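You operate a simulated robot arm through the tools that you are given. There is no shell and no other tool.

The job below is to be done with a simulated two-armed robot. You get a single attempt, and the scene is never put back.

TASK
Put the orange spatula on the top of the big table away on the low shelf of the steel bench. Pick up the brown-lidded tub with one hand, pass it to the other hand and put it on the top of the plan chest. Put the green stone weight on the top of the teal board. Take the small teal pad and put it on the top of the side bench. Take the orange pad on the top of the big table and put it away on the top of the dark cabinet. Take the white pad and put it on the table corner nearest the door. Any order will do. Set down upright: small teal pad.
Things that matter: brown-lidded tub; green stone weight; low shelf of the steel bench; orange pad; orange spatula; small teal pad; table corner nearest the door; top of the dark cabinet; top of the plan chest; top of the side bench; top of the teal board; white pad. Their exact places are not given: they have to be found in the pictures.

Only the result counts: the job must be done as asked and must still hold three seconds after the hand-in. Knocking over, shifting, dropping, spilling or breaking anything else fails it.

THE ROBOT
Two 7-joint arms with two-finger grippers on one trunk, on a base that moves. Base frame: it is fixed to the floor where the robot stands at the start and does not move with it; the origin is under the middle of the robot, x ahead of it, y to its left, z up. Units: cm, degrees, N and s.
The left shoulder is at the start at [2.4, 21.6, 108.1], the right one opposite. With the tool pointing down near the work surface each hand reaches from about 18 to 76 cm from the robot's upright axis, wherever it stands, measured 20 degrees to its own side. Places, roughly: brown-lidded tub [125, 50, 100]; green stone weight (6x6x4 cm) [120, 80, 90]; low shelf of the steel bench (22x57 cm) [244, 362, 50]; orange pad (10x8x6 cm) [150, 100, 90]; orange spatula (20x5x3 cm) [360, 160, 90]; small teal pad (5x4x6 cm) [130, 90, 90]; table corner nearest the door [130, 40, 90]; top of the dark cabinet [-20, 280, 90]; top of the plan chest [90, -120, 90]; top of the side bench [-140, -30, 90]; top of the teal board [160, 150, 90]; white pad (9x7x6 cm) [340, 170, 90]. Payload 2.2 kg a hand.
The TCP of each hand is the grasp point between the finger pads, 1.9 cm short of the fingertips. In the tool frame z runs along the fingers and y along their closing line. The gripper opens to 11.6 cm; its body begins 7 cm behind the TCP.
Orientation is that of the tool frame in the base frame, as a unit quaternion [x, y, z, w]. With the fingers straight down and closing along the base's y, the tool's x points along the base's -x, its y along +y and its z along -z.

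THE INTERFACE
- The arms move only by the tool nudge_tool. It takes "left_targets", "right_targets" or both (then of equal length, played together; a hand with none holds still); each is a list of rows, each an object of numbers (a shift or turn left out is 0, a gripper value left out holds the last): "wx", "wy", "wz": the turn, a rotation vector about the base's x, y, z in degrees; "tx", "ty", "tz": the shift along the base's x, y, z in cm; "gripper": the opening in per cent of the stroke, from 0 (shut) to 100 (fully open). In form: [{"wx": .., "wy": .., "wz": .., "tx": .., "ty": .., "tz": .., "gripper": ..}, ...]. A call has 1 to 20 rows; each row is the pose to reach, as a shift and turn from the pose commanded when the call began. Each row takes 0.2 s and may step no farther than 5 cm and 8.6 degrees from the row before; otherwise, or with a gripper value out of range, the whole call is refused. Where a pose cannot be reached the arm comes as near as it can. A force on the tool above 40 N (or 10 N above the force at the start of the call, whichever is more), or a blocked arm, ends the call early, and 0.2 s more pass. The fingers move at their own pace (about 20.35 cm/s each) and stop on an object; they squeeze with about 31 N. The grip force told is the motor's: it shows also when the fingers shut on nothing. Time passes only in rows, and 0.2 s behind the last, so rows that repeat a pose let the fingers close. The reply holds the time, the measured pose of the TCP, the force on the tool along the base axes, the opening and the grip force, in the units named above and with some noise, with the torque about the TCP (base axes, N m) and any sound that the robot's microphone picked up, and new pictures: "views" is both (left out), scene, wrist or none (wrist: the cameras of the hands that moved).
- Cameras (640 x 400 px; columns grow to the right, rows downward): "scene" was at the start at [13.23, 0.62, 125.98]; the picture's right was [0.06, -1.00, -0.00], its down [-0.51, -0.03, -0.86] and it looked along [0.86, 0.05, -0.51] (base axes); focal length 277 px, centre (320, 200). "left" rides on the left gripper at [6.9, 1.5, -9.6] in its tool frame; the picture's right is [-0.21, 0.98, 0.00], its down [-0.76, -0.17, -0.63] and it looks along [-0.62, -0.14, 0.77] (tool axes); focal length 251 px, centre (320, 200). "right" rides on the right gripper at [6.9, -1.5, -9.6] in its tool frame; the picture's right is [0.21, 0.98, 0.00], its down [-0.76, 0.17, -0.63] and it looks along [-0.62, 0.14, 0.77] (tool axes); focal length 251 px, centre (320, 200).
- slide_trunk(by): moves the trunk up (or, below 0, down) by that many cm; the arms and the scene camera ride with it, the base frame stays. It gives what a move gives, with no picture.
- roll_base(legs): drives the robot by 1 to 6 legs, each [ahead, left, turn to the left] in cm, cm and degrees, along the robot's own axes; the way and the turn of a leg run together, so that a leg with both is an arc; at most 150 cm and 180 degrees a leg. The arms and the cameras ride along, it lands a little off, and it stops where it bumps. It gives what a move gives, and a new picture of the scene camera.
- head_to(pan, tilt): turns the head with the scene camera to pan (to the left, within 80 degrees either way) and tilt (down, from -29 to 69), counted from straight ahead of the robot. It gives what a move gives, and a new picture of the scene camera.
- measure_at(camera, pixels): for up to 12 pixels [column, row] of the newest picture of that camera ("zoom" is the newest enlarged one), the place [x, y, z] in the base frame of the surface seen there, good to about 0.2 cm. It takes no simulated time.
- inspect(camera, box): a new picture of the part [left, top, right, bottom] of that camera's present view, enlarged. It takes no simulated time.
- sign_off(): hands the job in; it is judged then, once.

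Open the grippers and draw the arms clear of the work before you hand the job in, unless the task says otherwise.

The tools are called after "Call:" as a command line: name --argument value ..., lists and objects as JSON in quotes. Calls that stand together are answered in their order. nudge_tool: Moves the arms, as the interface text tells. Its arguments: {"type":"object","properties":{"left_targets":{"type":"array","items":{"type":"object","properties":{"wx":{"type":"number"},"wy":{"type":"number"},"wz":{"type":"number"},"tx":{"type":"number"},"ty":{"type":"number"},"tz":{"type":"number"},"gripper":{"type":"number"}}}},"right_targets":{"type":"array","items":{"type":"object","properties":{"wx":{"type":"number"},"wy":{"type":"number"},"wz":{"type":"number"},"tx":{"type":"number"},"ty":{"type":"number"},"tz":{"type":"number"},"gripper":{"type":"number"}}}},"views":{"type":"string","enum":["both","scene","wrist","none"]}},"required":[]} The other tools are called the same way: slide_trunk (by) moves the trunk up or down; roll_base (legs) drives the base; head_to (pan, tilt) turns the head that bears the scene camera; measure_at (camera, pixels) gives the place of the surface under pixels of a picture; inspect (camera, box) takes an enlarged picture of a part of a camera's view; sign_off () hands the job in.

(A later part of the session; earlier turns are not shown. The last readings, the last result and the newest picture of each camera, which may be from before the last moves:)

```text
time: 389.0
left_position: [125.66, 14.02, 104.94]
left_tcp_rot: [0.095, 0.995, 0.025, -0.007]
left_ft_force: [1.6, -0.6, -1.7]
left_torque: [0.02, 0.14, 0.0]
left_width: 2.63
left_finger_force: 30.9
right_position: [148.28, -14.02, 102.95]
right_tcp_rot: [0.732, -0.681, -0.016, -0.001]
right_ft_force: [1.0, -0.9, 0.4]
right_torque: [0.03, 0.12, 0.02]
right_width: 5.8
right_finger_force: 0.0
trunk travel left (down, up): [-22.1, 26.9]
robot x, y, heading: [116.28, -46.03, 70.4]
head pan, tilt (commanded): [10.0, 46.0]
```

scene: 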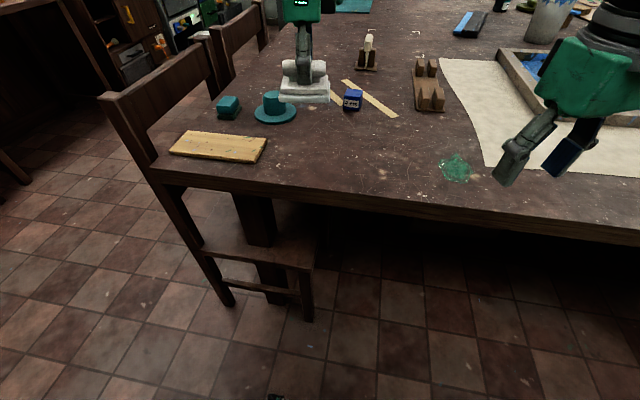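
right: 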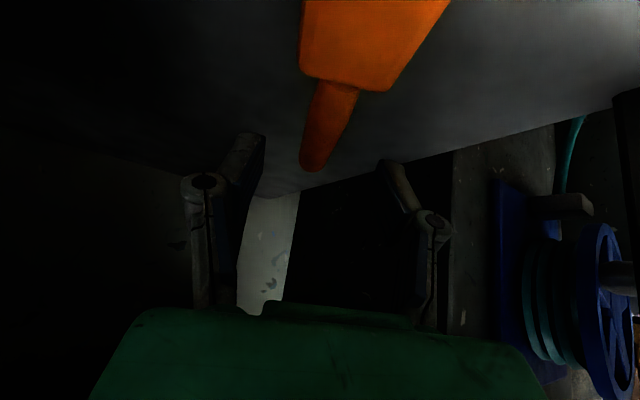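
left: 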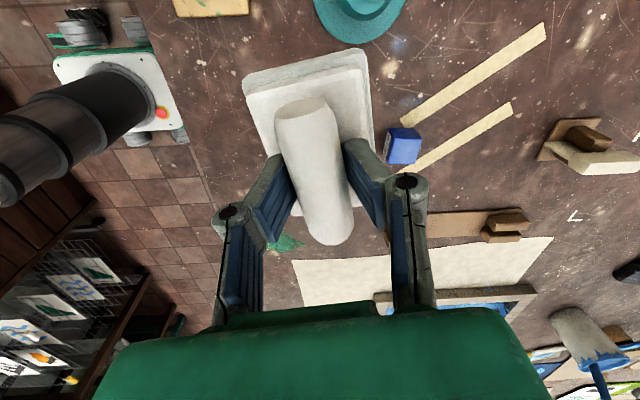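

The rocking is slowly shrinking (±3 cm now). I wait longer with wide head turns.

Call:
head_to --pan -80 --tilt 45

Call:
head_to --pan 80 --tilt 45

Call:
head_to --pan -80 --tilt 45

Call:
head_to --pan 80 --tilt 45

Call:
head_to --pan -80 --tilt 45

Call:
head_to --pan 10 --tilt 45

Call:
head_to --pan 10 --tilt 46

Call:
head_to --pan 10 --tilt 45

```text
time: 390.7
left_position: [124.93, 14.12, 104.79]
left_tcp_rot: [0.095, 0.995, 0.025, -0.005]
left_ft_force: [0.4, 0.3, -1.2]
left_torque: [0.03, 0.1, 0.0]
left_width: 2.61
left_finger_force: 31.0
right_position: [147.68, -13.87, 103.08]
right_tcp_rot: [0.733, -0.68, -0.013, -0.003]
right_ft_force: [0.7, -0.6, -0.3]
right_torque: [0.03, 0.09, -0.03]
right_width: 5.8
right_finger_force: 0.0
trunk travel left (down, up): [-22.1, 26.9]
robot x, y, heading: [116.13, -45.92, 70.0]
head pan, tilt (commanded): [-80.0, 45.0]
```

scene: 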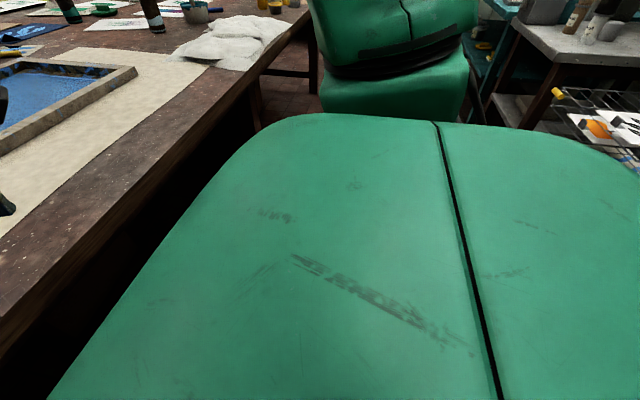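

```text
time: 393.1
left_position: [123.63, 14.64, 104.67]
left_tcp_rot: [0.094, 0.995, 0.024, 0.001]
left_ft_force: [1.0, 0.0, -1.3]
left_torque: [-0.01, 0.02, 0.01]
left_width: 2.64
left_finger_force: 30.3
right_position: [146.24, -13.19, 103.25]
right_tcp_rot: [0.734, -0.679, -0.008, -0.006]
right_ft_force: [-0.7, -0.1, 0.2]
right_torque: [0.0, 0.02, 0.01]
right_width: 5.79
right_finger_force: 0.0
trunk travel left (down, up): [-22.1, 26.9]
robot x, y, heading: [115.97, -45.63, 70.3]
head pan, tilt (commanded): [80.0, 45.0]
```

scene: 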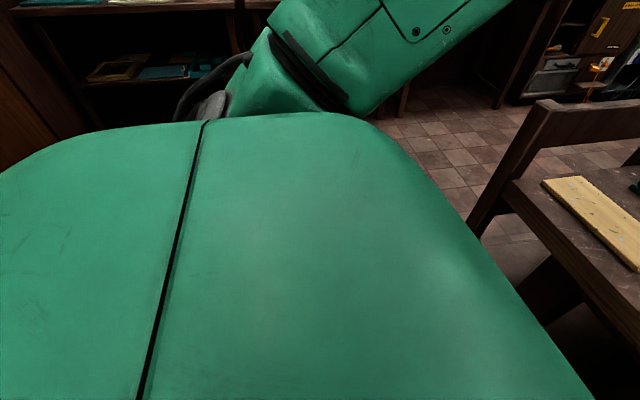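

```text
time: 395.6
left_position: [122.05, 15.21, 104.53]
left_tcp_rot: [0.093, 0.995, 0.022, 0.006]
left_ft_force: [-0.7, 0.1, -0.4]
left_torque: [-0.02, -0.05, 0.0]
left_width: 2.64
left_finger_force: 30.9
right_position: [144.83, -12.8, 103.53]
right_tcp_rot: [0.734, -0.679, -0.004, -0.008]
right_ft_force: [1.2, 0.9, -0.5]
right_torque: [0.0, 0.0, 0.01]
right_width: 5.8
right_finger_force: 0.0
trunk travel left (down, up): [-22.1, 26.9]
robot x, y, heading: [115.24, -45.68, 70.2]
head pan, tilt (commanded): [-80.0, 45.0]
```

scene: 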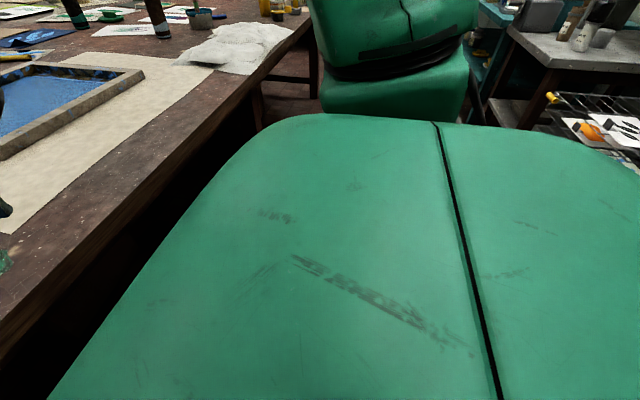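

```text
time: 398.1
left_position: [121.15, 15.67, 104.4]
left_tcp_rot: [0.091, 0.996, 0.021, 0.01]
left_ft_force: [-1.0, 0.7, -0.9]
left_torque: [-0.03, -0.1, 0.02]
left_width: 2.64
left_finger_force: 30.9
right_position: [143.95, -12.47, 103.59]
right_tcp_rot: [0.735, -0.678, 0.001, -0.01]
right_ft_force: [-1.8, 0.1, -0.1]
right_torque: [-0.04, -0.07, -0.03]
right_width: 5.82
right_finger_force: 0.2
trunk travel left (down, up): [-22.1, 26.9]
robot x, y, heading: [115.63, -45.87, 70.3]
head pan, tilt (commanded): [80.0, 45.0]
```

scene: 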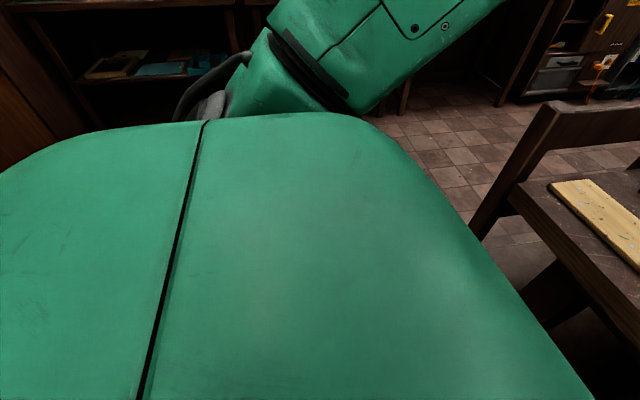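

```text
time: 400.5
left_position: [120.79, 15.87, 104.54]
left_tcp_rot: [0.092, 0.995, 0.02, 0.01]
left_ft_force: [-2.1, 0.3, -0.7]
left_torque: [-0.04, -0.1, -0.03]
left_width: 2.65
left_finger_force: 31.1
right_position: [143.8, -12.48, 103.56]
right_tcp_rot: [0.735, -0.678, 0.002, -0.01]
right_ft_force: [-1.2, -0.1, -1.0]
right_torque: [-0.07, -0.11, 0.0]
right_width: 5.78
right_finger_force: 0.0
trunk travel left (down, up): [-22.1, 26.9]
robot x, y, heading: [115.05, -46.12, 70.2]
head pan, tilt (commanded): [-80.0, 45.0]
```

scene: 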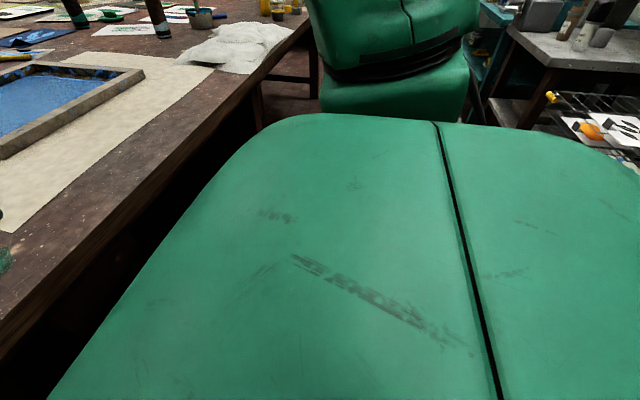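

```text
time: 402.2
left_position: [120.98, 15.73, 104.59]
left_tcp_rot: [0.091, 0.996, 0.022, 0.009]
left_ft_force: [-1.8, -0.2, -0.5]
left_torque: [-0.03, -0.09, 0.02]
left_width: 2.62
left_finger_force: 30.7
right_position: [143.92, -12.61, 103.5]
right_tcp_rot: [0.735, -0.678, 0.0, -0.01]
right_ft_force: [0.6, -0.2, -0.2]
right_torque: [0.01, -0.04, -0.01]
right_width: 5.83
right_finger_force: 0.2
trunk travel left (down, up): [-22.1, 26.9]
robot x, y, heading: [115.33, -45.91, 70.4]
head pan, tilt (commanded): [10.0, 45.0]
```

scene: 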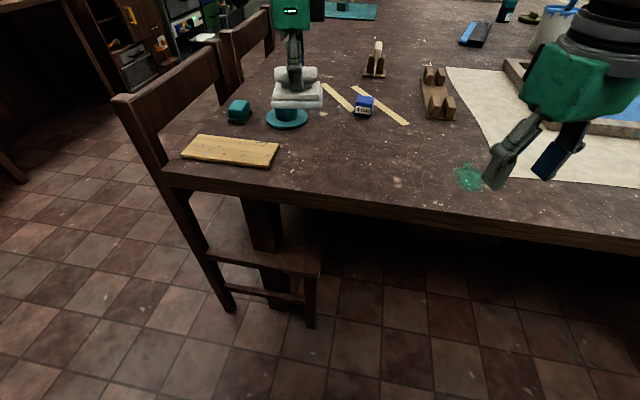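

```text
time: 402.8
left_position: [123.69, 14.85, 104.88]
left_tcp_rot: [0.095, 0.995, 0.024, 0.0]
left_ft_force: [-0.6, 0.6, -0.7]
left_torque: [0.01, 0.02, -0.01]
left_width: 2.64
left_finger_force: 30.6
right_position: [146.5, -13.39, 103.15]
right_tcp_rot: [0.734, -0.679, -0.009, -0.007]
right_ft_force: [0.7, 0.3, 0.7]
right_torque: [-0.02, 0.01, -0.03]
right_width: 5.82
right_finger_force: 0.1
trunk travel left (down, up): [-22.1, 26.9]
robot x, y, heading: [115.87, -45.91, 70.3]
head pan, tilt (commanded): [10.0, 46.0]
```

scene: 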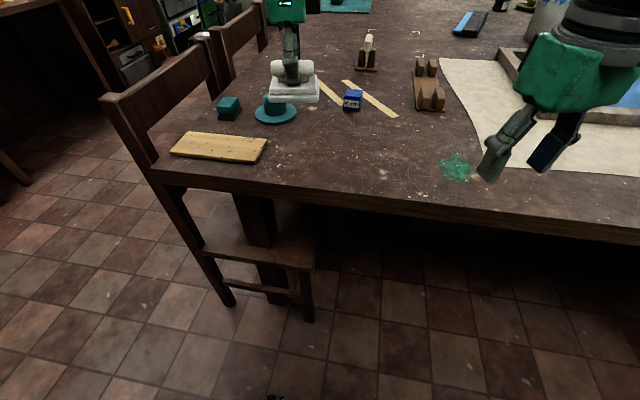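

```text
time: 403.4
left_position: [125.03, 14.2, 104.83]
left_tcp_rot: [0.095, 0.995, 0.025, -0.005]
left_ft_force: [1.4, -0.5, -1.6]
left_torque: [0.01, 0.08, 0.01]
left_width: 2.64
left_finger_force: 30.7
right_position: [147.52, -13.92, 103.14]
right_tcp_rot: [0.733, -0.681, -0.014, -0.003]
right_ft_force: [0.0, 0.7, 0.1]
right_torque: [0.04, 0.03, -0.02]
right_width: 5.78
right_finger_force: 0.0
trunk travel left (down, up): [-22.1, 26.9]
robot x, y, heading: [116.42, -46.37, 70.2]
head pan, tilt (commanded): [10.0, 45.0]
```

scene: 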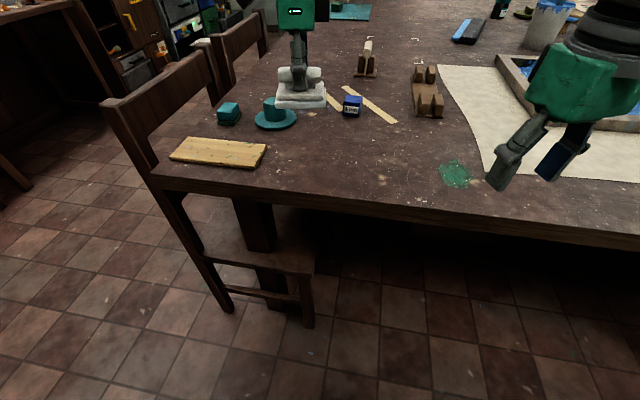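

The rocking is down to ±2 cm and shrinking. I wait on with trunk moves up and down, which give no sideways push.

Call:
slide_trunk --by 20

Call:
slide_trunk --by -20

Call:
slide_trunk --by 20

Call:
slide_trunk --by -20

Call:
slide_trunk --by 20

Call:
slide_trunk --by -20

Call:
slide_trunk --by 0.5

Call:
slide_trunk --by -0.5

Call:
slide_trunk --by 0.5

Call:
slide_trunk --by -0.5

```text
time: 405.6
left_position: [121.73, 15.42, 124.6]
left_tcp_rot: [0.093, 0.995, 0.02, 0.006]
left_ft_force: [-0.9, 0.2, 0.0]
left_torque: [-0.06, -0.09, 0.01]
left_width: 2.63
left_finger_force: 31.2
right_position: [144.58, -12.59, 123.52]
right_tcp_rot: [0.735, -0.678, -0.003, -0.009]
right_ft_force: [-0.9, 1.1, -0.7]
right_torque: [-0.02, -0.05, 0.04]
right_width: 5.77
right_finger_force: 0.1
trunk travel left (down, up): [-42.1, 6.9]
robot x, y, heading: [115.66, -45.8, 70.5]
head pan, tilt (commanded): [10.0, 45.0]
```

```text
time: 407.7
left_position: [124.22, 14.47, 104.87]
left_tcp_rot: [0.094, 0.995, 0.025, -0.001]
left_ft_force: [-0.3, -0.1, -0.6]
left_torque: [0.05, 0.05, -0.02]
left_width: 2.63
left_finger_force: 31.4
right_position: [146.92, -13.51, 103.26]
right_tcp_rot: [0.733, -0.68, -0.011, -0.004]
right_ft_force: [0.8, 0.1, 1.4]
right_torque: [0.01, 0.06, -0.01]
right_width: 5.8
right_finger_force: 0.1
trunk travel left (down, up): [-22.1, 26.9]
robot x, y, heading: [116.04, -45.81, 70.4]
head pan, tilt (commanded): [10.0, 45.0]
```

```text
time: 409.9
left_position: [122.72, 15.06, 124.66]
left_tcp_rot: [0.093, 0.995, 0.023, 0.003]
left_ft_force: [0.2, 0.0, -0.8]
left_torque: [0.0, -0.02, 0.0]
left_width: 2.62
left_finger_force: 31.1
right_position: [145.51, -12.96, 123.38]
right_tcp_rot: [0.734, -0.679, -0.007, -0.008]
right_ft_force: [1.0, 1.3, -0.5]
right_torque: [-0.05, -0.03, 0.01]
right_width: 5.77
right_finger_force: 0.0
trunk travel left (down, up): [-42.1, 6.9]
robot x, y, heading: [115.85, -45.67, 70.4]
head pan, tilt (commanded): [10.0, 45.0]
```

```text
time: 412.1
left_position: [123.16, 14.75, 104.77]
left_tcp_rot: [0.094, 0.995, 0.024, 0.001]
left_ft_force: [0.3, -0.2, -0.7]
left_torque: [0.01, 0.02, 0.02]
left_width: 2.63
left_finger_force: 30.6
right_position: [145.99, -13.28, 103.35]
right_tcp_rot: [0.735, -0.678, -0.008, -0.006]
right_ft_force: [-0.3, 0.7, 0.3]
right_torque: [-0.01, 0.01, 0.01]
right_width: 5.79
right_finger_force: 0.1
trunk travel left (down, up): [-22.1, 26.9]
robot x, y, heading: [116.34, -46.14, 70.2]
head pan, tilt (commanded): [10.0, 45.0]
```

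```text
time: 414.2
left_position: [123.55, 14.8, 124.8]
left_tcp_rot: [0.094, 0.995, 0.023, 0.001]
left_ft_force: [0.2, 0.5, -0.4]
left_torque: [0.0, -0.02, 0.02]
left_width: 2.63
left_finger_force: 31.0
right_position: [146.35, -13.41, 123.14]
right_tcp_rot: [0.734, -0.679, -0.009, -0.006]
right_ft_force: [0.8, 0.4, 0.6]
right_torque: [-0.01, 0.01, 0.02]
right_width: 5.79
right_finger_force: 0.0
trunk travel left (down, up): [-42.1, 6.9]
robot x, y, heading: [115.71, -46.0, 70.1]
head pan, tilt (commanded): [10.0, 45.0]
```

```text
time: 416.4
left_position: [123.0, 14.87, 104.68]
left_tcp_rot: [0.093, 0.995, 0.024, 0.004]
left_ft_force: [-0.3, -0.2, -1.5]
left_torque: [-0.01, 0.0, -0.02]
left_width: 2.63
left_finger_force: 31.2
right_position: [145.71, -13.14, 103.32]
right_tcp_rot: [0.734, -0.679, -0.007, -0.007]
right_ft_force: [-0.6, 0.6, -0.5]
right_torque: [0.0, -0.02, 0.01]
right_width: 5.8
right_finger_force: 0.1
trunk travel left (down, up): [-22.1, 26.9]
robot x, y, heading: [115.9, -45.76, 70.1]
head pan, tilt (commanded): [10.0, 45.0]
```

```text
time: 416.9
left_position: [123.31, 14.81, 105.23]
left_tcp_rot: [0.093, 0.995, 0.024, 0.001]
left_ft_force: [0.7, 0.1, -1.0]
left_torque: [-0.01, 0.03, 0.01]
left_width: 2.63
left_finger_force: 31.1
right_position: [146.01, -13.26, 103.78]
right_tcp_rot: [0.734, -0.679, -0.008, -0.007]
right_ft_force: [-0.2, -0.7, 0.5]
right_torque: [-0.03, -0.03, 0.0]
right_width: 5.78
right_finger_force: 0.0
trunk travel left (down, up): [-22.6, 26.4]
robot x, y, heading: [115.78, -45.82, 70.1]
head pan, tilt (commanded): [10.0, 45.0]
```

```text
time: 417.5
left_position: [123.26, 14.94, 104.68]
left_tcp_rot: [0.093, 0.995, 0.022, 0.002]
left_ft_force: [1.1, 0.2, -0.1]
left_torque: [-0.03, 0.04, -0.04]
left_width: 2.64
left_finger_force: 31.4
right_position: [145.86, -13.11, 103.26]
right_tcp_rot: [0.734, -0.679, -0.007, -0.007]
right_ft_force: [0.4, -0.2, -0.4]
right_torque: [-0.01, 0.01, 0.01]
right_width: 5.78
right_finger_force: 0.1
trunk travel left (down, up): [-22.1, 26.9]
robot x, y, heading: [115.93, -45.76, 70.5]
head pan, tilt (commanded): [10.0, 45.0]
```

```text
time: 418.0
left_position: [123.26, 14.9, 105.21]
left_tcp_rot: [0.093, 0.995, 0.024, 0.003]
left_ft_force: [-0.1, -0.1, -0.9]
left_torque: [-0.01, 0.0, -0.01]
left_width: 2.62
left_finger_force: 30.8
right_position: [145.92, -13.21, 103.84]
right_tcp_rot: [0.734, -0.679, -0.008, -0.008]
right_ft_force: [-0.1, -0.4, 0.2]
right_torque: [0.01, -0.03, -0.01]
right_width: 5.81
right_finger_force: 0.1
trunk travel left (down, up): [-22.6, 26.4]
robot x, y, heading: [115.95, -45.94, 70.4]
head pan, tilt (commanded): [10.0, 45.0]
```

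```text
time: 418.6
left_position: [123.17, 14.91, 104.66]
left_tcp_rot: [0.093, 0.995, 0.024, 0.002]
left_ft_force: [0.7, 0.3, -0.8]
left_torque: [-0.04, -0.02, 0.01]
left_width: 2.63
left_finger_force: 31.1
right_position: [145.99, -13.23, 103.29]
right_tcp_rot: [0.734, -0.679, -0.007, -0.006]
right_ft_force: [-0.1, -0.3, 0.4]
right_torque: [-0.01, 0.0, 0.0]
right_width: 5.78
right_finger_force: 0.2
trunk travel left (down, up): [-22.1, 26.9]
robot x, y, heading: [115.79, -45.81, 70.5]
head pan, tilt (commanded): [10.0, 45.0]
```

The robot is fully still now. I slowly move the pad to [127.5,24.5], levelling the hand by 2°.

Call:
nudge_tool --left_targets '[{"tx": 0.8, "ty": 1.9, "wx": -0.4, "wy": -0.1}, {"tx": 1.7, "ty": 3.8, "wx": -0.8, "wy": -0.2}, {"tx": 2.6, "ty": 5.7, "wx": -1.2, "wy": -0.3}, {"tx": 3.5, "ty": 7.6, "wx": -1.6, "wy": -0.4}, {"tx": 4.3, "ty": 9.6, "wx": -2, "wy": -0.4}, {"tx": 4.3, "ty": 9.6, "wx": -2, "wy": -0.4}]' --views "both"

```text
time: 420.0
left_position: [126.88, 23.32, 104.53]
left_tcp_rot: [0.094, 0.996, 0.006, 0.006]
left_ft_force: [-0.3, -0.2, -0.9]
left_torque: [-0.02, 0.02, -0.02]
left_width: 2.62
left_finger_force: 31.1
left hand out of reach, approached as far as the arm can: row 5, 6
right_position: [145.84, -13.33, 103.36]
right_tcp_rot: [0.734, -0.679, -0.008, -0.007]
right_ft_force: [-0.8, -0.5, -0.8]
right_torque: [0.04, 0.02, -0.02]
right_width: 5.81
right_finger_force: 0.1
trunk travel left (down, up): [-22.1, 26.9]
robot x, y, heading: [115.64, -45.8, 70.2]
head pan, tilt (commanded): [10.0, 45.0]
```

scene: 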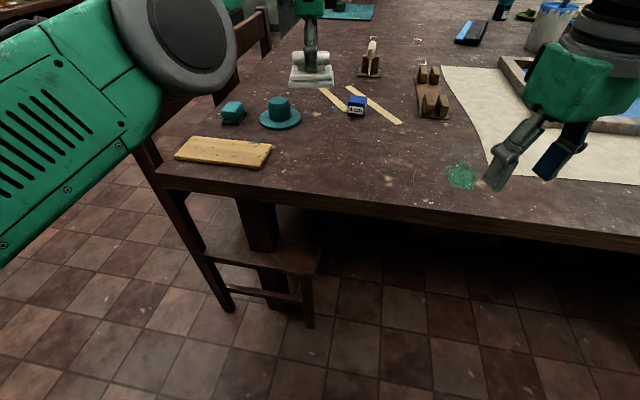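
left: 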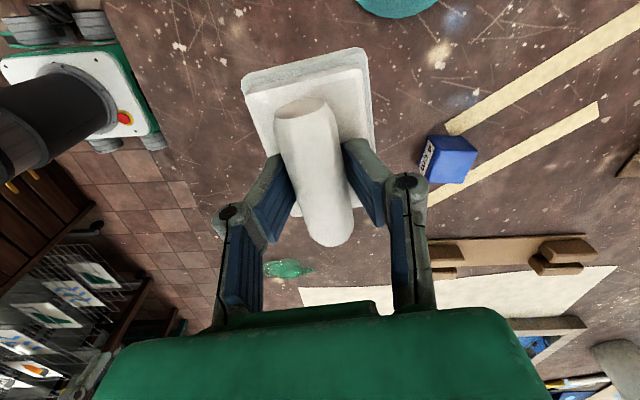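

The pad is above [126.9,23.3]. I check the left elbow's height over the chair before lowering.

Call:
measure_at --camera "scene" --pixels '[[180, 90], [215, 70], [130, 145], [90, 180], [50, 220], [312, 80], [300, 82], [330, 85]]'

```text
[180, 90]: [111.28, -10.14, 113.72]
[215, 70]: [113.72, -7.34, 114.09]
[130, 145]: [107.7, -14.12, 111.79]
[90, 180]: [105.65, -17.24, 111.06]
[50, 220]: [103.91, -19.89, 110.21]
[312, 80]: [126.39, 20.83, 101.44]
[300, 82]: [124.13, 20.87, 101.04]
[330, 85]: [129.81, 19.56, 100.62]
```

The elbow is clear. I lower the pad to ~1.5 cm above the table.

Call:
nudge_tool --left_targets '[{"tz": -2.5}, {"tz": -5}, {"tz": -7.5}, {"tz": -10}, {"tz": -11.8}, {"tz": -11.8}]' --views "both"

```text
time: 421.4
left_position: [127.99, 24.79, 92.85]
left_tcp_rot: [0.094, 0.996, 0.005, 0.006]
left_ft_force: [-0.3, 1.0, -1.3]
left_torque: [0.0, -0.02, 0.01]
left_width: 2.61
left_finger_force: 30.8
left hand out of reach, approached as far as the arm can: row 1, 2, 3, 4, 5, 6
right_position: [145.96, -13.23, 103.32]
right_tcp_rot: [0.734, -0.679, -0.008, -0.007]
right_ft_force: [-0.2, -0.1, 0.2]
right_torque: [0.0, 0.0, -0.02]
right_width: 5.8
right_finger_force: 0.2
trunk travel left (down, up): [-22.1, 26.9]
robot x, y, heading: [115.76, -45.86, 70.3]
head pan, tilt (commanded): [10.0, 45.0]
```

scene: 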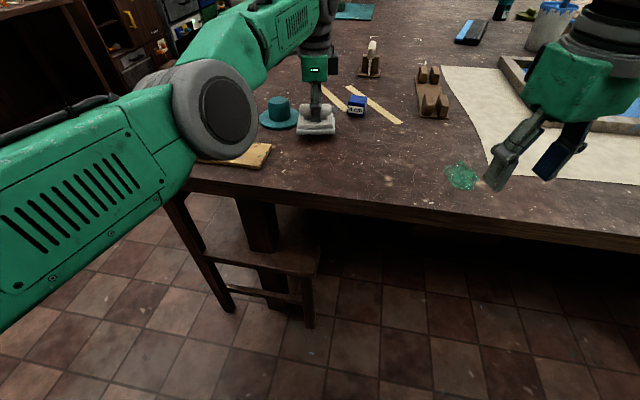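
left: 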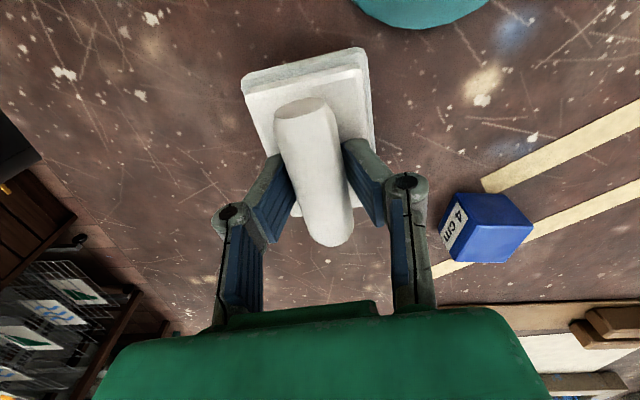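

The pad is 1.6 cm above the table with clear gaps to hat and cube. I measure the elbow and lower to contact.

Call:
measure_at --camera "scene" --pixels '[[215, 150], [240, 130], [190, 165], [160, 190], [225, 90]]'

Call:
nudge_tool --left_targets '[{"tz": -0.6}, {"tz": -1.2}, {"tz": -1.6}, {"tz": -1.9}]' --views "none"

```text
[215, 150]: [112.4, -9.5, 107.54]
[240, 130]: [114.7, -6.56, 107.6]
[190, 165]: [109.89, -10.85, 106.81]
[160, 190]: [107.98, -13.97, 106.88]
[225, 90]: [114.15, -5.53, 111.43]
```

```text
time: 422.4
left_position: [127.86, 25.09, 90.9]
left_tcp_rot: [0.093, 0.996, 0.005, 0.007]
left_ft_force: [0.2, 0.8, 2.2]
left_torque: [-0.04, 0.15, -0.09]
left_width: 2.61
left_finger_force: 31.4
right_position: [146.02, -13.22, 103.39]
right_tcp_rot: [0.734, -0.679, -0.008, -0.007]
right_ft_force: [-0.1, 0.3, -0.5]
right_torque: [0.01, -0.03, 0.0]
right_width: 5.82
right_finger_force: 0.0
trunk travel left (down, up): [-22.1, 26.9]
robot x, y, heading: [115.99, -45.47, 70.3]
head pan, tilt (commanded): [10.0, 45.0]
```

Contact felt at z 90.9. I open the fingers and rise straight up.

Call:
nudge_tool --left_targets '[{"tz": -0.1, "gripper": 30}, {"tz": -0.1, "gripper": 45}, {"tz": 0.2, "gripper": 45}, {"tz": 2, "gripper": 45}, {"tz": 5, "gripper": 45}, {"tz": 8, "gripper": 45}, {"tz": 11, "gripper": 45}, {"tz": 14, "gripper": 45}]' --views "both"

```text
time: 424.2
left_position: [126.23, 23.57, 104.86]
left_tcp_rot: [0.093, 0.996, 0.006, 0.006]
left_ft_force: [0.0, 0.3, 0.4]
left_torque: [0.0, 0.0, 0.0]
left_width: 5.21
left_finger_force: 0.0
left hand out of reach, approached as far as the arm can: row 6, 7, 8
right_position: [145.93, -13.27, 103.44]
right_tcp_rot: [0.734, -0.679, -0.008, -0.006]
right_ft_force: [0.0, 0.2, 0.0]
right_torque: [0.01, 0.03, 0.07]
right_width: 5.78
right_finger_force: 0.0
trunk travel left (down, up): [-22.1, 26.9]
robot x, y, heading: [115.5, -45.58, 70.2]
head pan, tilt (commanded): [10.0, 45.0]
```

scene: 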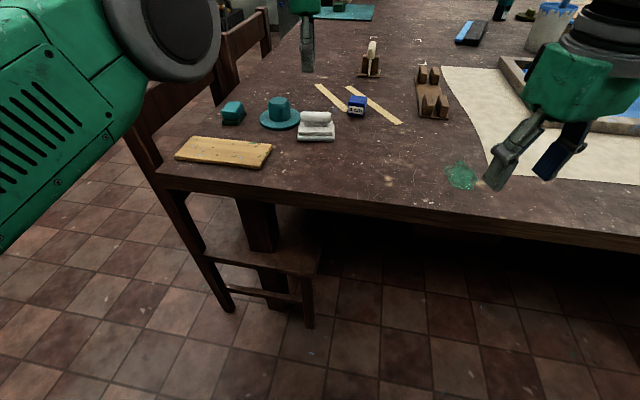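
left: 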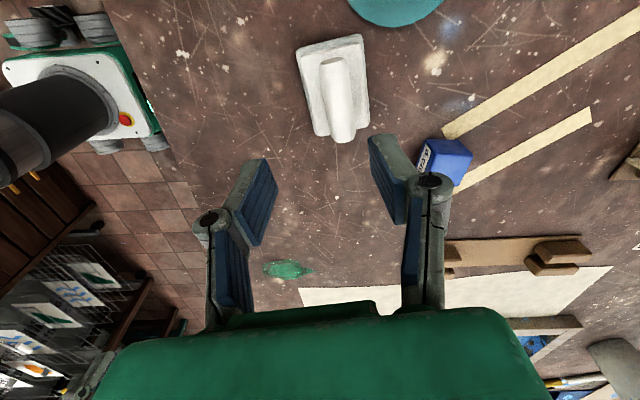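

The white pad stands on the table corner, clear of the hat and the cube. I measure its place.

Call:
measure_at --camera "left" --pixels '[[335, 90], [300, 55], [360, 40], [318, 135], [366, 122], [405, 10]]'

Call:
inspect --camera "scene" --box '[160, 70, 440, 200]'

```text
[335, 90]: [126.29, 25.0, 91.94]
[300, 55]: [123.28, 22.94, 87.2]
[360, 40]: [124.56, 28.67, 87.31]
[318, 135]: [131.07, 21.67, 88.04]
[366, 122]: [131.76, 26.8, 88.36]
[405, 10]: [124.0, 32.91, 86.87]
```

```text
2.29 times, centred on (300, 135) of scene
```

zoom: 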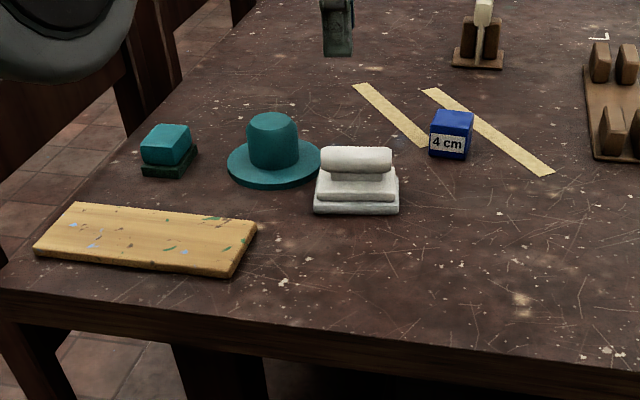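

The white pad sits at ≈[127.5,25]. I measure the tapes, cube and free space further in, to judge whether a spot nearer [130,40] would be better.

Call:
measure_at --camera "zoom" --pixels '[[357, 86], [425, 146], [425, 91], [550, 174], [452, 130], [275, 165], [390, 90], [330, 110], [300, 90], [340, 70], [400, 170], [318, 145]]'

```text
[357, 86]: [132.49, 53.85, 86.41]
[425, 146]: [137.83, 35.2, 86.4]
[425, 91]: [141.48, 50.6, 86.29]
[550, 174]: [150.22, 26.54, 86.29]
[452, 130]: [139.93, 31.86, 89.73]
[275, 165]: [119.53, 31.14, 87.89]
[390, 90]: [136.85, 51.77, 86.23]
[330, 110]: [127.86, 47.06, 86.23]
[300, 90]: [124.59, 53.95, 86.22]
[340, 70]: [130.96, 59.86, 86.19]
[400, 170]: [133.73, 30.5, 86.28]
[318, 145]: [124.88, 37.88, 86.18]
```

By the rough place [130,40], a spot nearer to it would be the middle of the corner area, and [129,40.5] is free. I'll shift the pad there; first I drive 18 cm ahead, with the hand raised.

Call:
nudge_tool --left_targets '[{"tz": 2}, {"tz": 4, "ty": -1.5}, {"tz": 6, "ty": -3}]' --views "none"

Call:
roll_base --legs '[[18, 0, 0]]'

Call:
slide_trunk --by 10

Call:
slide_trunk --by -10

Call:
slide_trunk --by 0.3

Call:
slide_trunk --by -0.3

```text
time: 425.0
left_position: [126.2, 20.4, 110.92]
left_tcp_rot: [0.093, 0.996, 0.007, 0.007]
left_ft_force: [-0.7, 0.2, 0.1]
left_torque: [0.01, -0.01, 0.01]
left_width: 5.23
left_finger_force: 0.0
left hand out of reach, approached as far as the arm can: row 1
right_position: [146.02, -13.19, 103.43]
right_tcp_rot: [0.734, -0.679, -0.008, -0.007]
right_ft_force: [0.4, -0.1, -0.6]
right_torque: [0.04, -0.01, -0.01]
right_width: 5.82
right_finger_force: 0.0
trunk travel left (down, up): [-22.1, 26.9]
robot x, y, heading: [115.82, -45.99, 70.4]
head pan, tilt (commanded): [10.0, 45.0]
```

```text
time: 426.5
left_position: [132.16, 37.62, 110.67]
left_tcp_rot: [0.093, 0.996, 0.006, 0.006]
left_ft_force: [0.4, 0.2, -1.0]
left_torque: [-0.02, 0.0, -0.03]
left_width: 5.24
left_finger_force: 0.1
right_position: [152.04, 3.83, 103.39]
right_tcp_rot: [0.734, -0.679, -0.008, -0.006]
right_ft_force: [-0.4, 0.6, -0.1]
right_torque: [0.03, 0.0, 0.02]
right_width: 5.8
right_finger_force: 0.0
trunk travel left (down, up): [-22.1, 26.9]
robot x, y, heading: [121.74, -28.84, 70.1]
head pan, tilt (commanded): [10.0, 45.0]
```

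scene: 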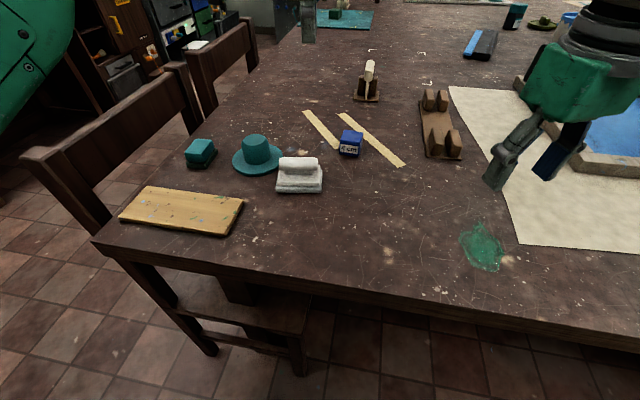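

```text
time: 427.8
left_position: [132.21, 37.35, 120.91]
left_tcp_rot: [0.093, 0.996, 0.006, 0.007]
left_ft_force: [0.7, 0.5, -0.1]
left_torque: [0.0, 0.02, 0.04]
left_width: 5.21
left_finger_force: 0.0
right_position: [151.86, 3.53, 113.39]
right_tcp_rot: [0.734, -0.679, -0.008, -0.008]
right_ft_force: [-0.5, 0.1, -1.1]
right_torque: [0.03, 0.02, -0.01]
right_width: 5.78
right_finger_force: 0.0
trunk travel left (down, up): [-32.1, 16.9]
robot x, y, heading: [122.04, -29.12, 70.4]
head pan, tilt (commanded): [10.0, 45.0]
```

```text
time: 429.1
left_position: [132.07, 37.29, 111.05]
left_tcp_rot: [0.092, 0.996, 0.008, 0.007]
left_ft_force: [0.6, -0.3, -0.2]
left_torque: [-0.05, 0.02, 0.01]
left_width: 5.22
left_finger_force: 0.2
right_position: [151.89, 3.49, 103.45]
right_tcp_rot: [0.735, -0.678, -0.008, -0.008]
right_ft_force: [-0.5, -0.9, -0.1]
right_torque: [0.0, 0.01, 0.01]
right_width: 5.8
right_finger_force: 0.0
trunk travel left (down, up): [-22.1, 26.9]
robot x, y, heading: [121.84, -28.8, 70.4]
head pan, tilt (commanded): [10.0, 45.0]
```

```text
time: 429.6
left_position: [132.11, 37.3, 111.21]
left_tcp_rot: [0.092, 0.996, 0.008, 0.007]
left_ft_force: [0.8, -0.2, 0.4]
left_torque: [-0.03, -0.01, -0.01]
left_width: 5.24
left_finger_force: 0.0
right_position: [151.92, 3.44, 103.89]
right_tcp_rot: [0.734, -0.679, -0.008, -0.008]
right_ft_force: [0.6, -0.1, -0.1]
right_torque: [-0.01, -0.02, -0.02]
right_width: 5.8
right_finger_force: 0.0
trunk travel left (down, up): [-22.4, 26.6]
robot x, y, heading: [121.81, -29.25, 70.3]
head pan, tilt (commanded): [10.0, 45.0]
```

```text
time: 430.2
left_position: [132.2, 37.45, 110.92]
left_tcp_rot: [0.092, 0.996, 0.007, 0.007]
left_ft_force: [0.4, -0.4, -0.7]
left_torque: [-0.05, 0.01, -0.03]
left_width: 5.22
left_finger_force: 0.0
right_position: [151.95, 3.45, 103.48]
right_tcp_rot: [0.734, -0.679, -0.009, -0.008]
right_ft_force: [0.8, 0.6, 0.4]
right_torque: [-0.02, 0.02, 0.0]
right_width: 5.81
right_finger_force: 0.0
trunk travel left (down, up): [-22.1, 26.9]
robot x, y, heading: [121.85, -28.72, 70.2]
head pan, tilt (commanded): [10.0, 45.0]
```

Steady. I bring the left hand back above the pad at ≈[127,25] for a wrist view.

Call:
nudge_tool --left_targets '[{"tx": -1.2, "ty": -3, "tz": -1.5}, {"tx": -2.5, "ty": -6, "tz": -3}, {"tx": -3.8, "ty": -9, "tz": -4.5}, {"tx": -5, "ty": -12, "tz": -6}, {"tx": -5, "ty": -12.4, "tz": -7}, {"tx": -5, "ty": -12.4, "tz": -7}]' --views "wrist"

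```text
time: 431.6
left_position: [127.04, 24.67, 103.96]
left_tcp_rot: [0.092, 0.996, 0.007, 0.008]
left_ft_force: [0.4, 0.1, -0.2]
left_torque: [-0.01, 0.0, 0.02]
left_width: 5.2
left_finger_force: 0.0
right_position: [151.94, 3.39, 103.51]
right_tcp_rot: [0.734, -0.679, -0.008, -0.008]
right_ft_force: [0.6, 0.4, 0.2]
right_torque: [0.03, -0.01, 0.01]
right_width: 5.81
right_finger_force: 0.0
trunk travel left (down, up): [-22.1, 26.9]
robot x, y, heading: [121.99, -29.06, 70.3]
head pan, tilt (commanded): [10.0, 45.0]
```

left: 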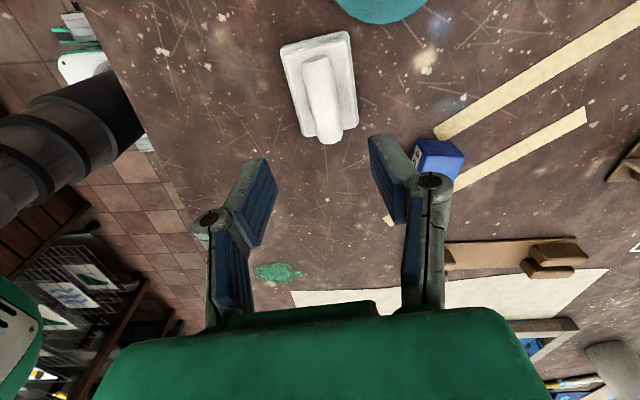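

Call:
measure_at --camera "left" --pixels '[[316, 62], [330, 132], [323, 98], [312, 98], [337, 98], [283, 50], [345, 35], [305, 135], [356, 122], [410, 15]]'

```text
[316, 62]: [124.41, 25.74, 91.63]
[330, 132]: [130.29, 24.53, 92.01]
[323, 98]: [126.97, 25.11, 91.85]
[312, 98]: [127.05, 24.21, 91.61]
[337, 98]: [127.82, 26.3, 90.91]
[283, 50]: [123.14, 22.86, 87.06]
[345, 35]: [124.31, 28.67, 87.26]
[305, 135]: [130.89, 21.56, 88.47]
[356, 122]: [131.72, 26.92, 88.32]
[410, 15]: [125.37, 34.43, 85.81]
```

Handle centre [127.4,25.1]. I go down on it and close again.

Call:
nudge_tool --left_targets '[{"tx": 0.3, "ty": 0.4, "tz": -3}, {"tx": 0.3, "ty": 0.4, "tz": -6.5}, {"tx": 0.3, "ty": 0.4, "tz": -10}, {"tx": 0.3, "ty": 0.4, "tz": -12}, {"tx": 0.3, "ty": 0.4, "tz": -12.7}, {"tx": 0.3, "ty": 0.4, "tz": -12.7, "gripper": 0}, {"tx": 0.3, "ty": 0.4, "tz": -12.7, "gripper": 0}, {"tx": 0.3, "ty": 0.4, "tz": -12.7, "gripper": 0}]' --views "both"

```text
time: 433.4
left_position: [127.24, 25.24, 91.27]
left_tcp_rot: [0.092, 0.996, 0.007, 0.007]
left_ft_force: [0.1, -1.0, 0.7]
left_torque: [0.02, 0.02, 0.01]
left_width: 2.67
left_finger_force: 30.7
right_position: [151.97, 3.58, 103.48]
right_tcp_rot: [0.734, -0.679, -0.008, -0.009]
right_ft_force: [0.4, 0.3, 0.6]
right_torque: [-0.01, 0.01, -0.02]
right_width: 5.79
right_finger_force: 0.1
trunk travel left (down, up): [-22.1, 26.9]
robot x, y, heading: [122.4, -28.72, 70.1]
head pan, tilt (commanded): [10.0, 45.0]
```

scene: 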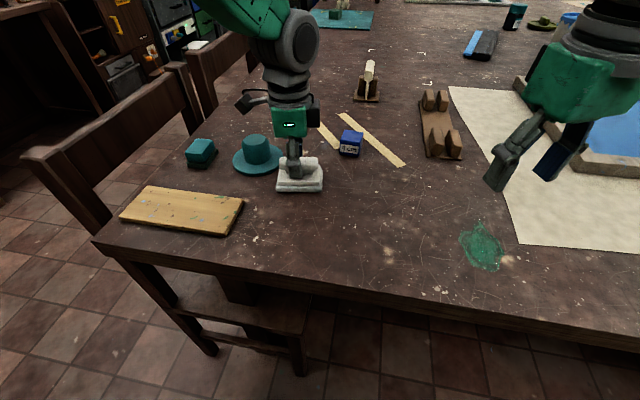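
left: 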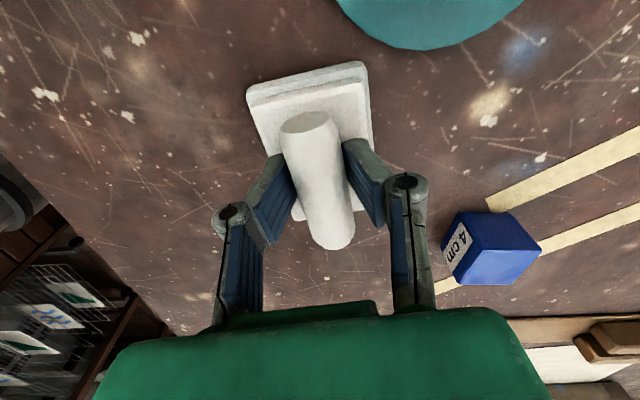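

Gripped again. I lift it 10 cm and carry it over to [129.3,41].

Call:
nudge_tool --left_targets '[{"tz": 2}, {"tz": 5}, {"tz": 8}, {"tz": 11}, {"tx": 0.4, "ty": 3, "tz": 11}, {"tx": 0.8, "ty": 6, "tz": 11}, {"tx": 1.2, "ty": 9, "tz": 11}, {"tx": 1.6, "ty": 12, "tz": 11}, {"tx": 1.9, "ty": 14.5, "tz": 11}, {"tx": 2.0, "ty": 15.8, "tz": 11}, {"tx": 2.0, "ty": 15.8, "tz": 11}]' --views "both"

```text
time: 435.8
left_position: [129.35, 41.09, 102.12]
left_tcp_rot: [0.093, 0.996, 0.007, 0.007]
left_ft_force: [0.0, -0.5, -0.9]
left_torque: [0.01, 0.0, 0.04]
left_width: 2.64
left_finger_force: 30.3
right_position: [151.85, 3.52, 103.54]
right_tcp_rot: [0.734, -0.679, -0.008, -0.008]
right_ft_force: [0.9, 0.0, -0.1]
right_torque: [0.04, 0.0, -0.03]
right_width: 5.77
right_finger_force: 0.0
trunk travel left (down, up): [-22.1, 26.9]
robot x, y, heading: [121.89, -28.88, 70.2]
head pan, tilt (commanded): [10.0, 45.0]
```

scene: 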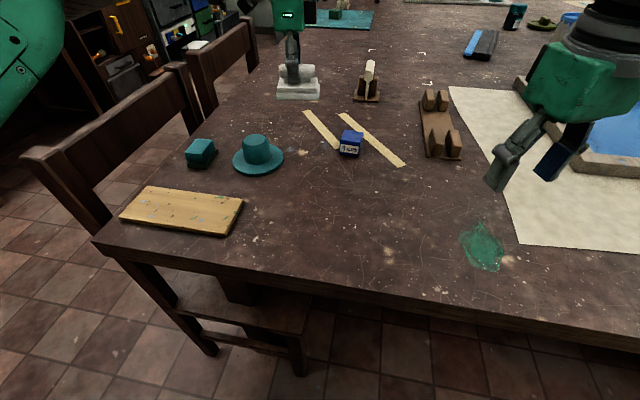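
left: 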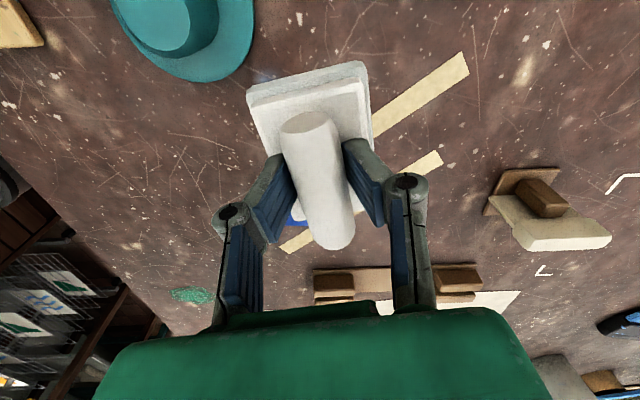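

I shift 1.5 cm left so the pad stays off the tape strip and clear of the hat, then lower it.

Call:
nudge_tool --left_targets '[{"tx": -0.8, "ty": 0.2, "tz": -1}, {"tx": -1.5, "ty": 0.4, "tz": -3.5}, {"tx": -1.5, "ty": 0.4, "tz": -6.5}, {"tx": -1.5, "ty": 0.4, "tz": -9}, {"tx": -1.5, "ty": 0.4, "tz": -9.4}, {"tx": -1.5, "ty": 0.4, "tz": -9.4}]' --views "both"

```text
time: 437.2
left_position: [127.78, 41.5, 92.74]
left_tcp_rot: [0.092, 0.996, 0.007, 0.008]
left_ft_force: [-0.5, -0.6, 0.0]
left_torque: [0.0, -0.01, 0.01]
left_width: 2.62
left_finger_force: 31.2
right_position: [151.84, 3.49, 103.48]
right_tcp_rot: [0.735, -0.678, -0.008, -0.008]
right_ft_force: [-0.6, -0.2, -0.2]
right_torque: [0.03, 0.01, 0.02]
right_width: 5.81
right_finger_force: 0.1
trunk travel left (down, up): [-22.1, 26.9]
robot x, y, heading: [121.85, -28.71, 70.3]
head pan, tilt (commanded): [10.0, 45.0]
```

scene: 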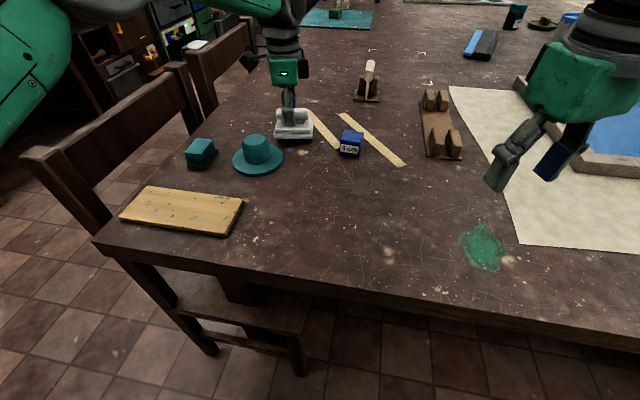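
left: 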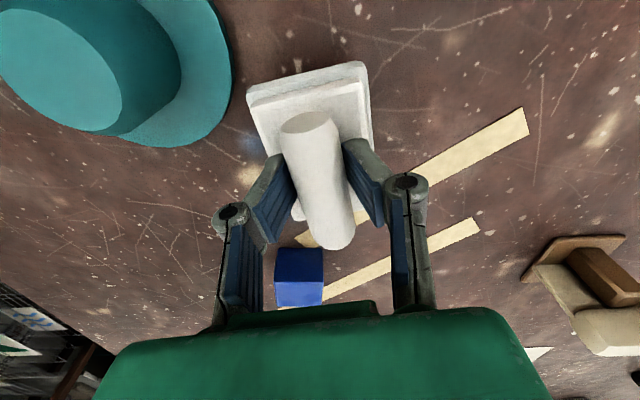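

The pad fits between hat and tape. I lower to contact, open and rise.

Call:
nudge_tool --left_targets '[{"tz": -0.7}, {"tz": -1.3}, {"tz": -1.7}, {"tz": -1.7}]' --views "none"

```text
time: 438.2
left_position: [127.86, 41.58, 91.25]
left_tcp_rot: [0.092, 0.996, 0.008, 0.008]
left_ft_force: [-1.1, -0.1, 5.8]
left_torque: [-0.02, 0.03, -0.01]
left_width: 2.62
left_finger_force: 30.6
right_position: [151.97, 3.49, 103.39]
right_tcp_rot: [0.735, -0.678, -0.009, -0.008]
right_ft_force: [-0.1, -0.5, 0.3]
right_torque: [-0.01, -0.02, 0.01]
right_width: 5.8
right_finger_force: 0.1
trunk travel left (down, up): [-22.1, 26.9]
robot x, y, heading: [121.98, -28.95, 70.2]
head pan, tilt (commanded): [10.0, 45.0]
```

Contact (5.8 N). I open and rise.

Call:
nudge_tool --left_targets '[{"tz": 0, "gripper": 30}, {"tz": 0, "gripper": 42}, {"tz": 0.3, "gripper": 42}, {"tz": 2, "gripper": 42}, {"tz": 5, "gripper": 42}, {"tz": 8, "gripper": 42}, {"tz": 11, "gripper": 42}, {"tz": 15, "gripper": 42}, {"tz": 19, "gripper": 42}]' --views "both"

```text
time: 440.2
left_position: [127.75, 41.23, 110.11]
left_tcp_rot: [0.092, 0.996, 0.005, 0.008]
left_ft_force: [-0.2, -1.0, 0.6]
left_torque: [0.03, 0.03, 0.03]
left_width: 4.87
left_finger_force: 0.1
left hand out of reach, approached as far as the arm can: row 9
right_position: [151.98, 3.52, 103.5]
right_tcp_rot: [0.734, -0.679, -0.008, -0.007]
right_ft_force: [-0.5, 0.2, 0.1]
right_torque: [-0.01, 0.01, -0.02]
right_width: 5.78
right_finger_force: 0.2
trunk travel left (down, up): [-22.1, 26.9]
robot x, y, heading: [121.87, -29.08, 70.1]
head pan, tilt (commanded): [10.0, 45.0]
```

scene: 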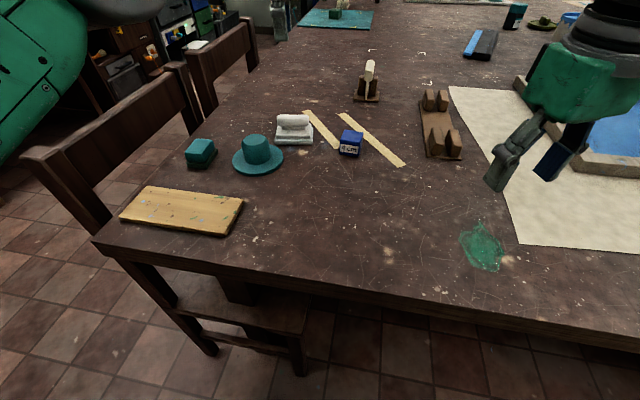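
left: 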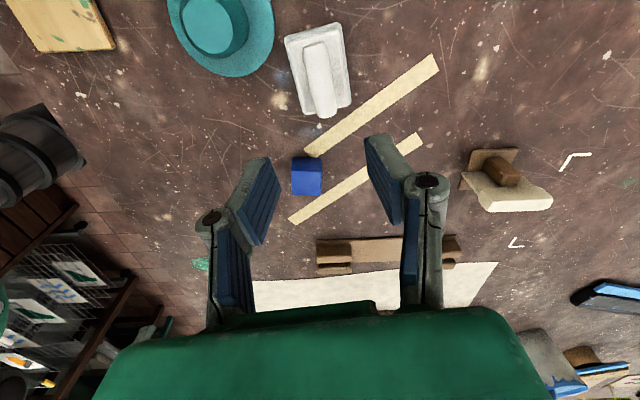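

The white pad stands at ≈[128,41.5] on the corner area, nothing else disturbed. I back off, open both grippers and draw the arms in.

Call:
roll_base --legs '[[-35, 0, 0]]'

Call:
nudge_tool --left_targets '[{"tx": -1.2, "ty": -3.3, "gripper": 100}, {"tx": -2.4, "ty": -6.6, "gripper": 100}, {"tx": -3.6, "ty": -9.9, "gripper": 100}, {"tx": -4.8, "ty": -13.2, "gripper": 100}, {"tx": -6, "ty": -16.5, "gripper": 100}]' --right_targets '[{"gripper": 100}, {"gripper": 100}, {"gripper": 100}, {"gripper": 100}, {"gripper": 100}]' --views "scene"

```text
time: 442.4
left_position: [115.99, 8.32, 110.05]
left_tcp_rot: [0.093, 0.996, 0.007, 0.008]
left_ft_force: [-1.1, 0.0, -0.3]
left_torque: [0.03, 0.0, 0.01]
left_width: 4.87
left_finger_force: 0.2
right_position: [140.1, -29.39, 103.32]
right_tcp_rot: [0.735, -0.678, -0.007, -0.009]
right_ft_force: [0.0, 0.4, 0.0]
right_torque: [0.0, -0.03, 0.01]
right_width: 5.82
right_finger_force: 0.1
trunk travel left (down, up): [-22.1, 26.9]
robot x, y, heading: [110.13, -61.91, 70.5]
head pan, tilt (commanded): [10.0, 45.0]
```

scene: 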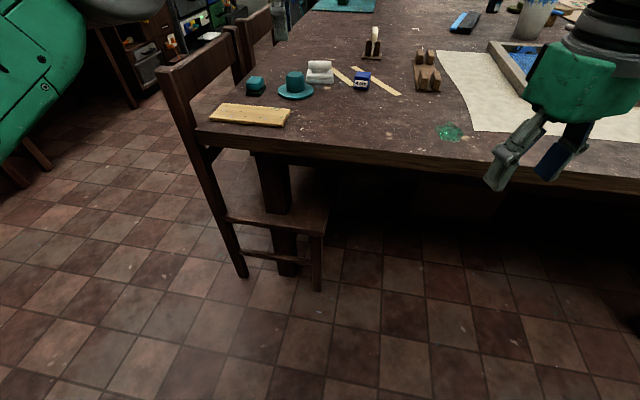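

```text
time: 443.6
left_position: [109.8, -8.62, 110.5]
left_tcp_rot: [0.092, 0.996, 0.01, 0.008]
left_ft_force: [0.2, -1.0, 0.0]
left_torque: [-0.02, -0.02, -0.02]
left_width: 11.61
left_finger_force: 0.1
right_position: [139.95, -29.84, 103.73]
right_tcp_rot: [0.735, -0.678, -0.01, -0.01]
right_ft_force: [-1.0, 0.0, 0.6]
right_torque: [0.04, 0.0, -0.01]
right_width: 11.59
right_finger_force: 0.0
trunk travel left (down, up): [-22.1, 26.9]
robot x, y, heading: [110.28, -62.14, 70.2]
head pan, tilt (commanded): [10.0, 45.0]
```

scene: 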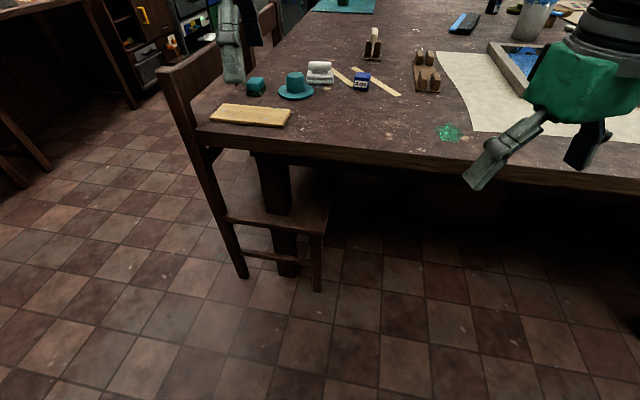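

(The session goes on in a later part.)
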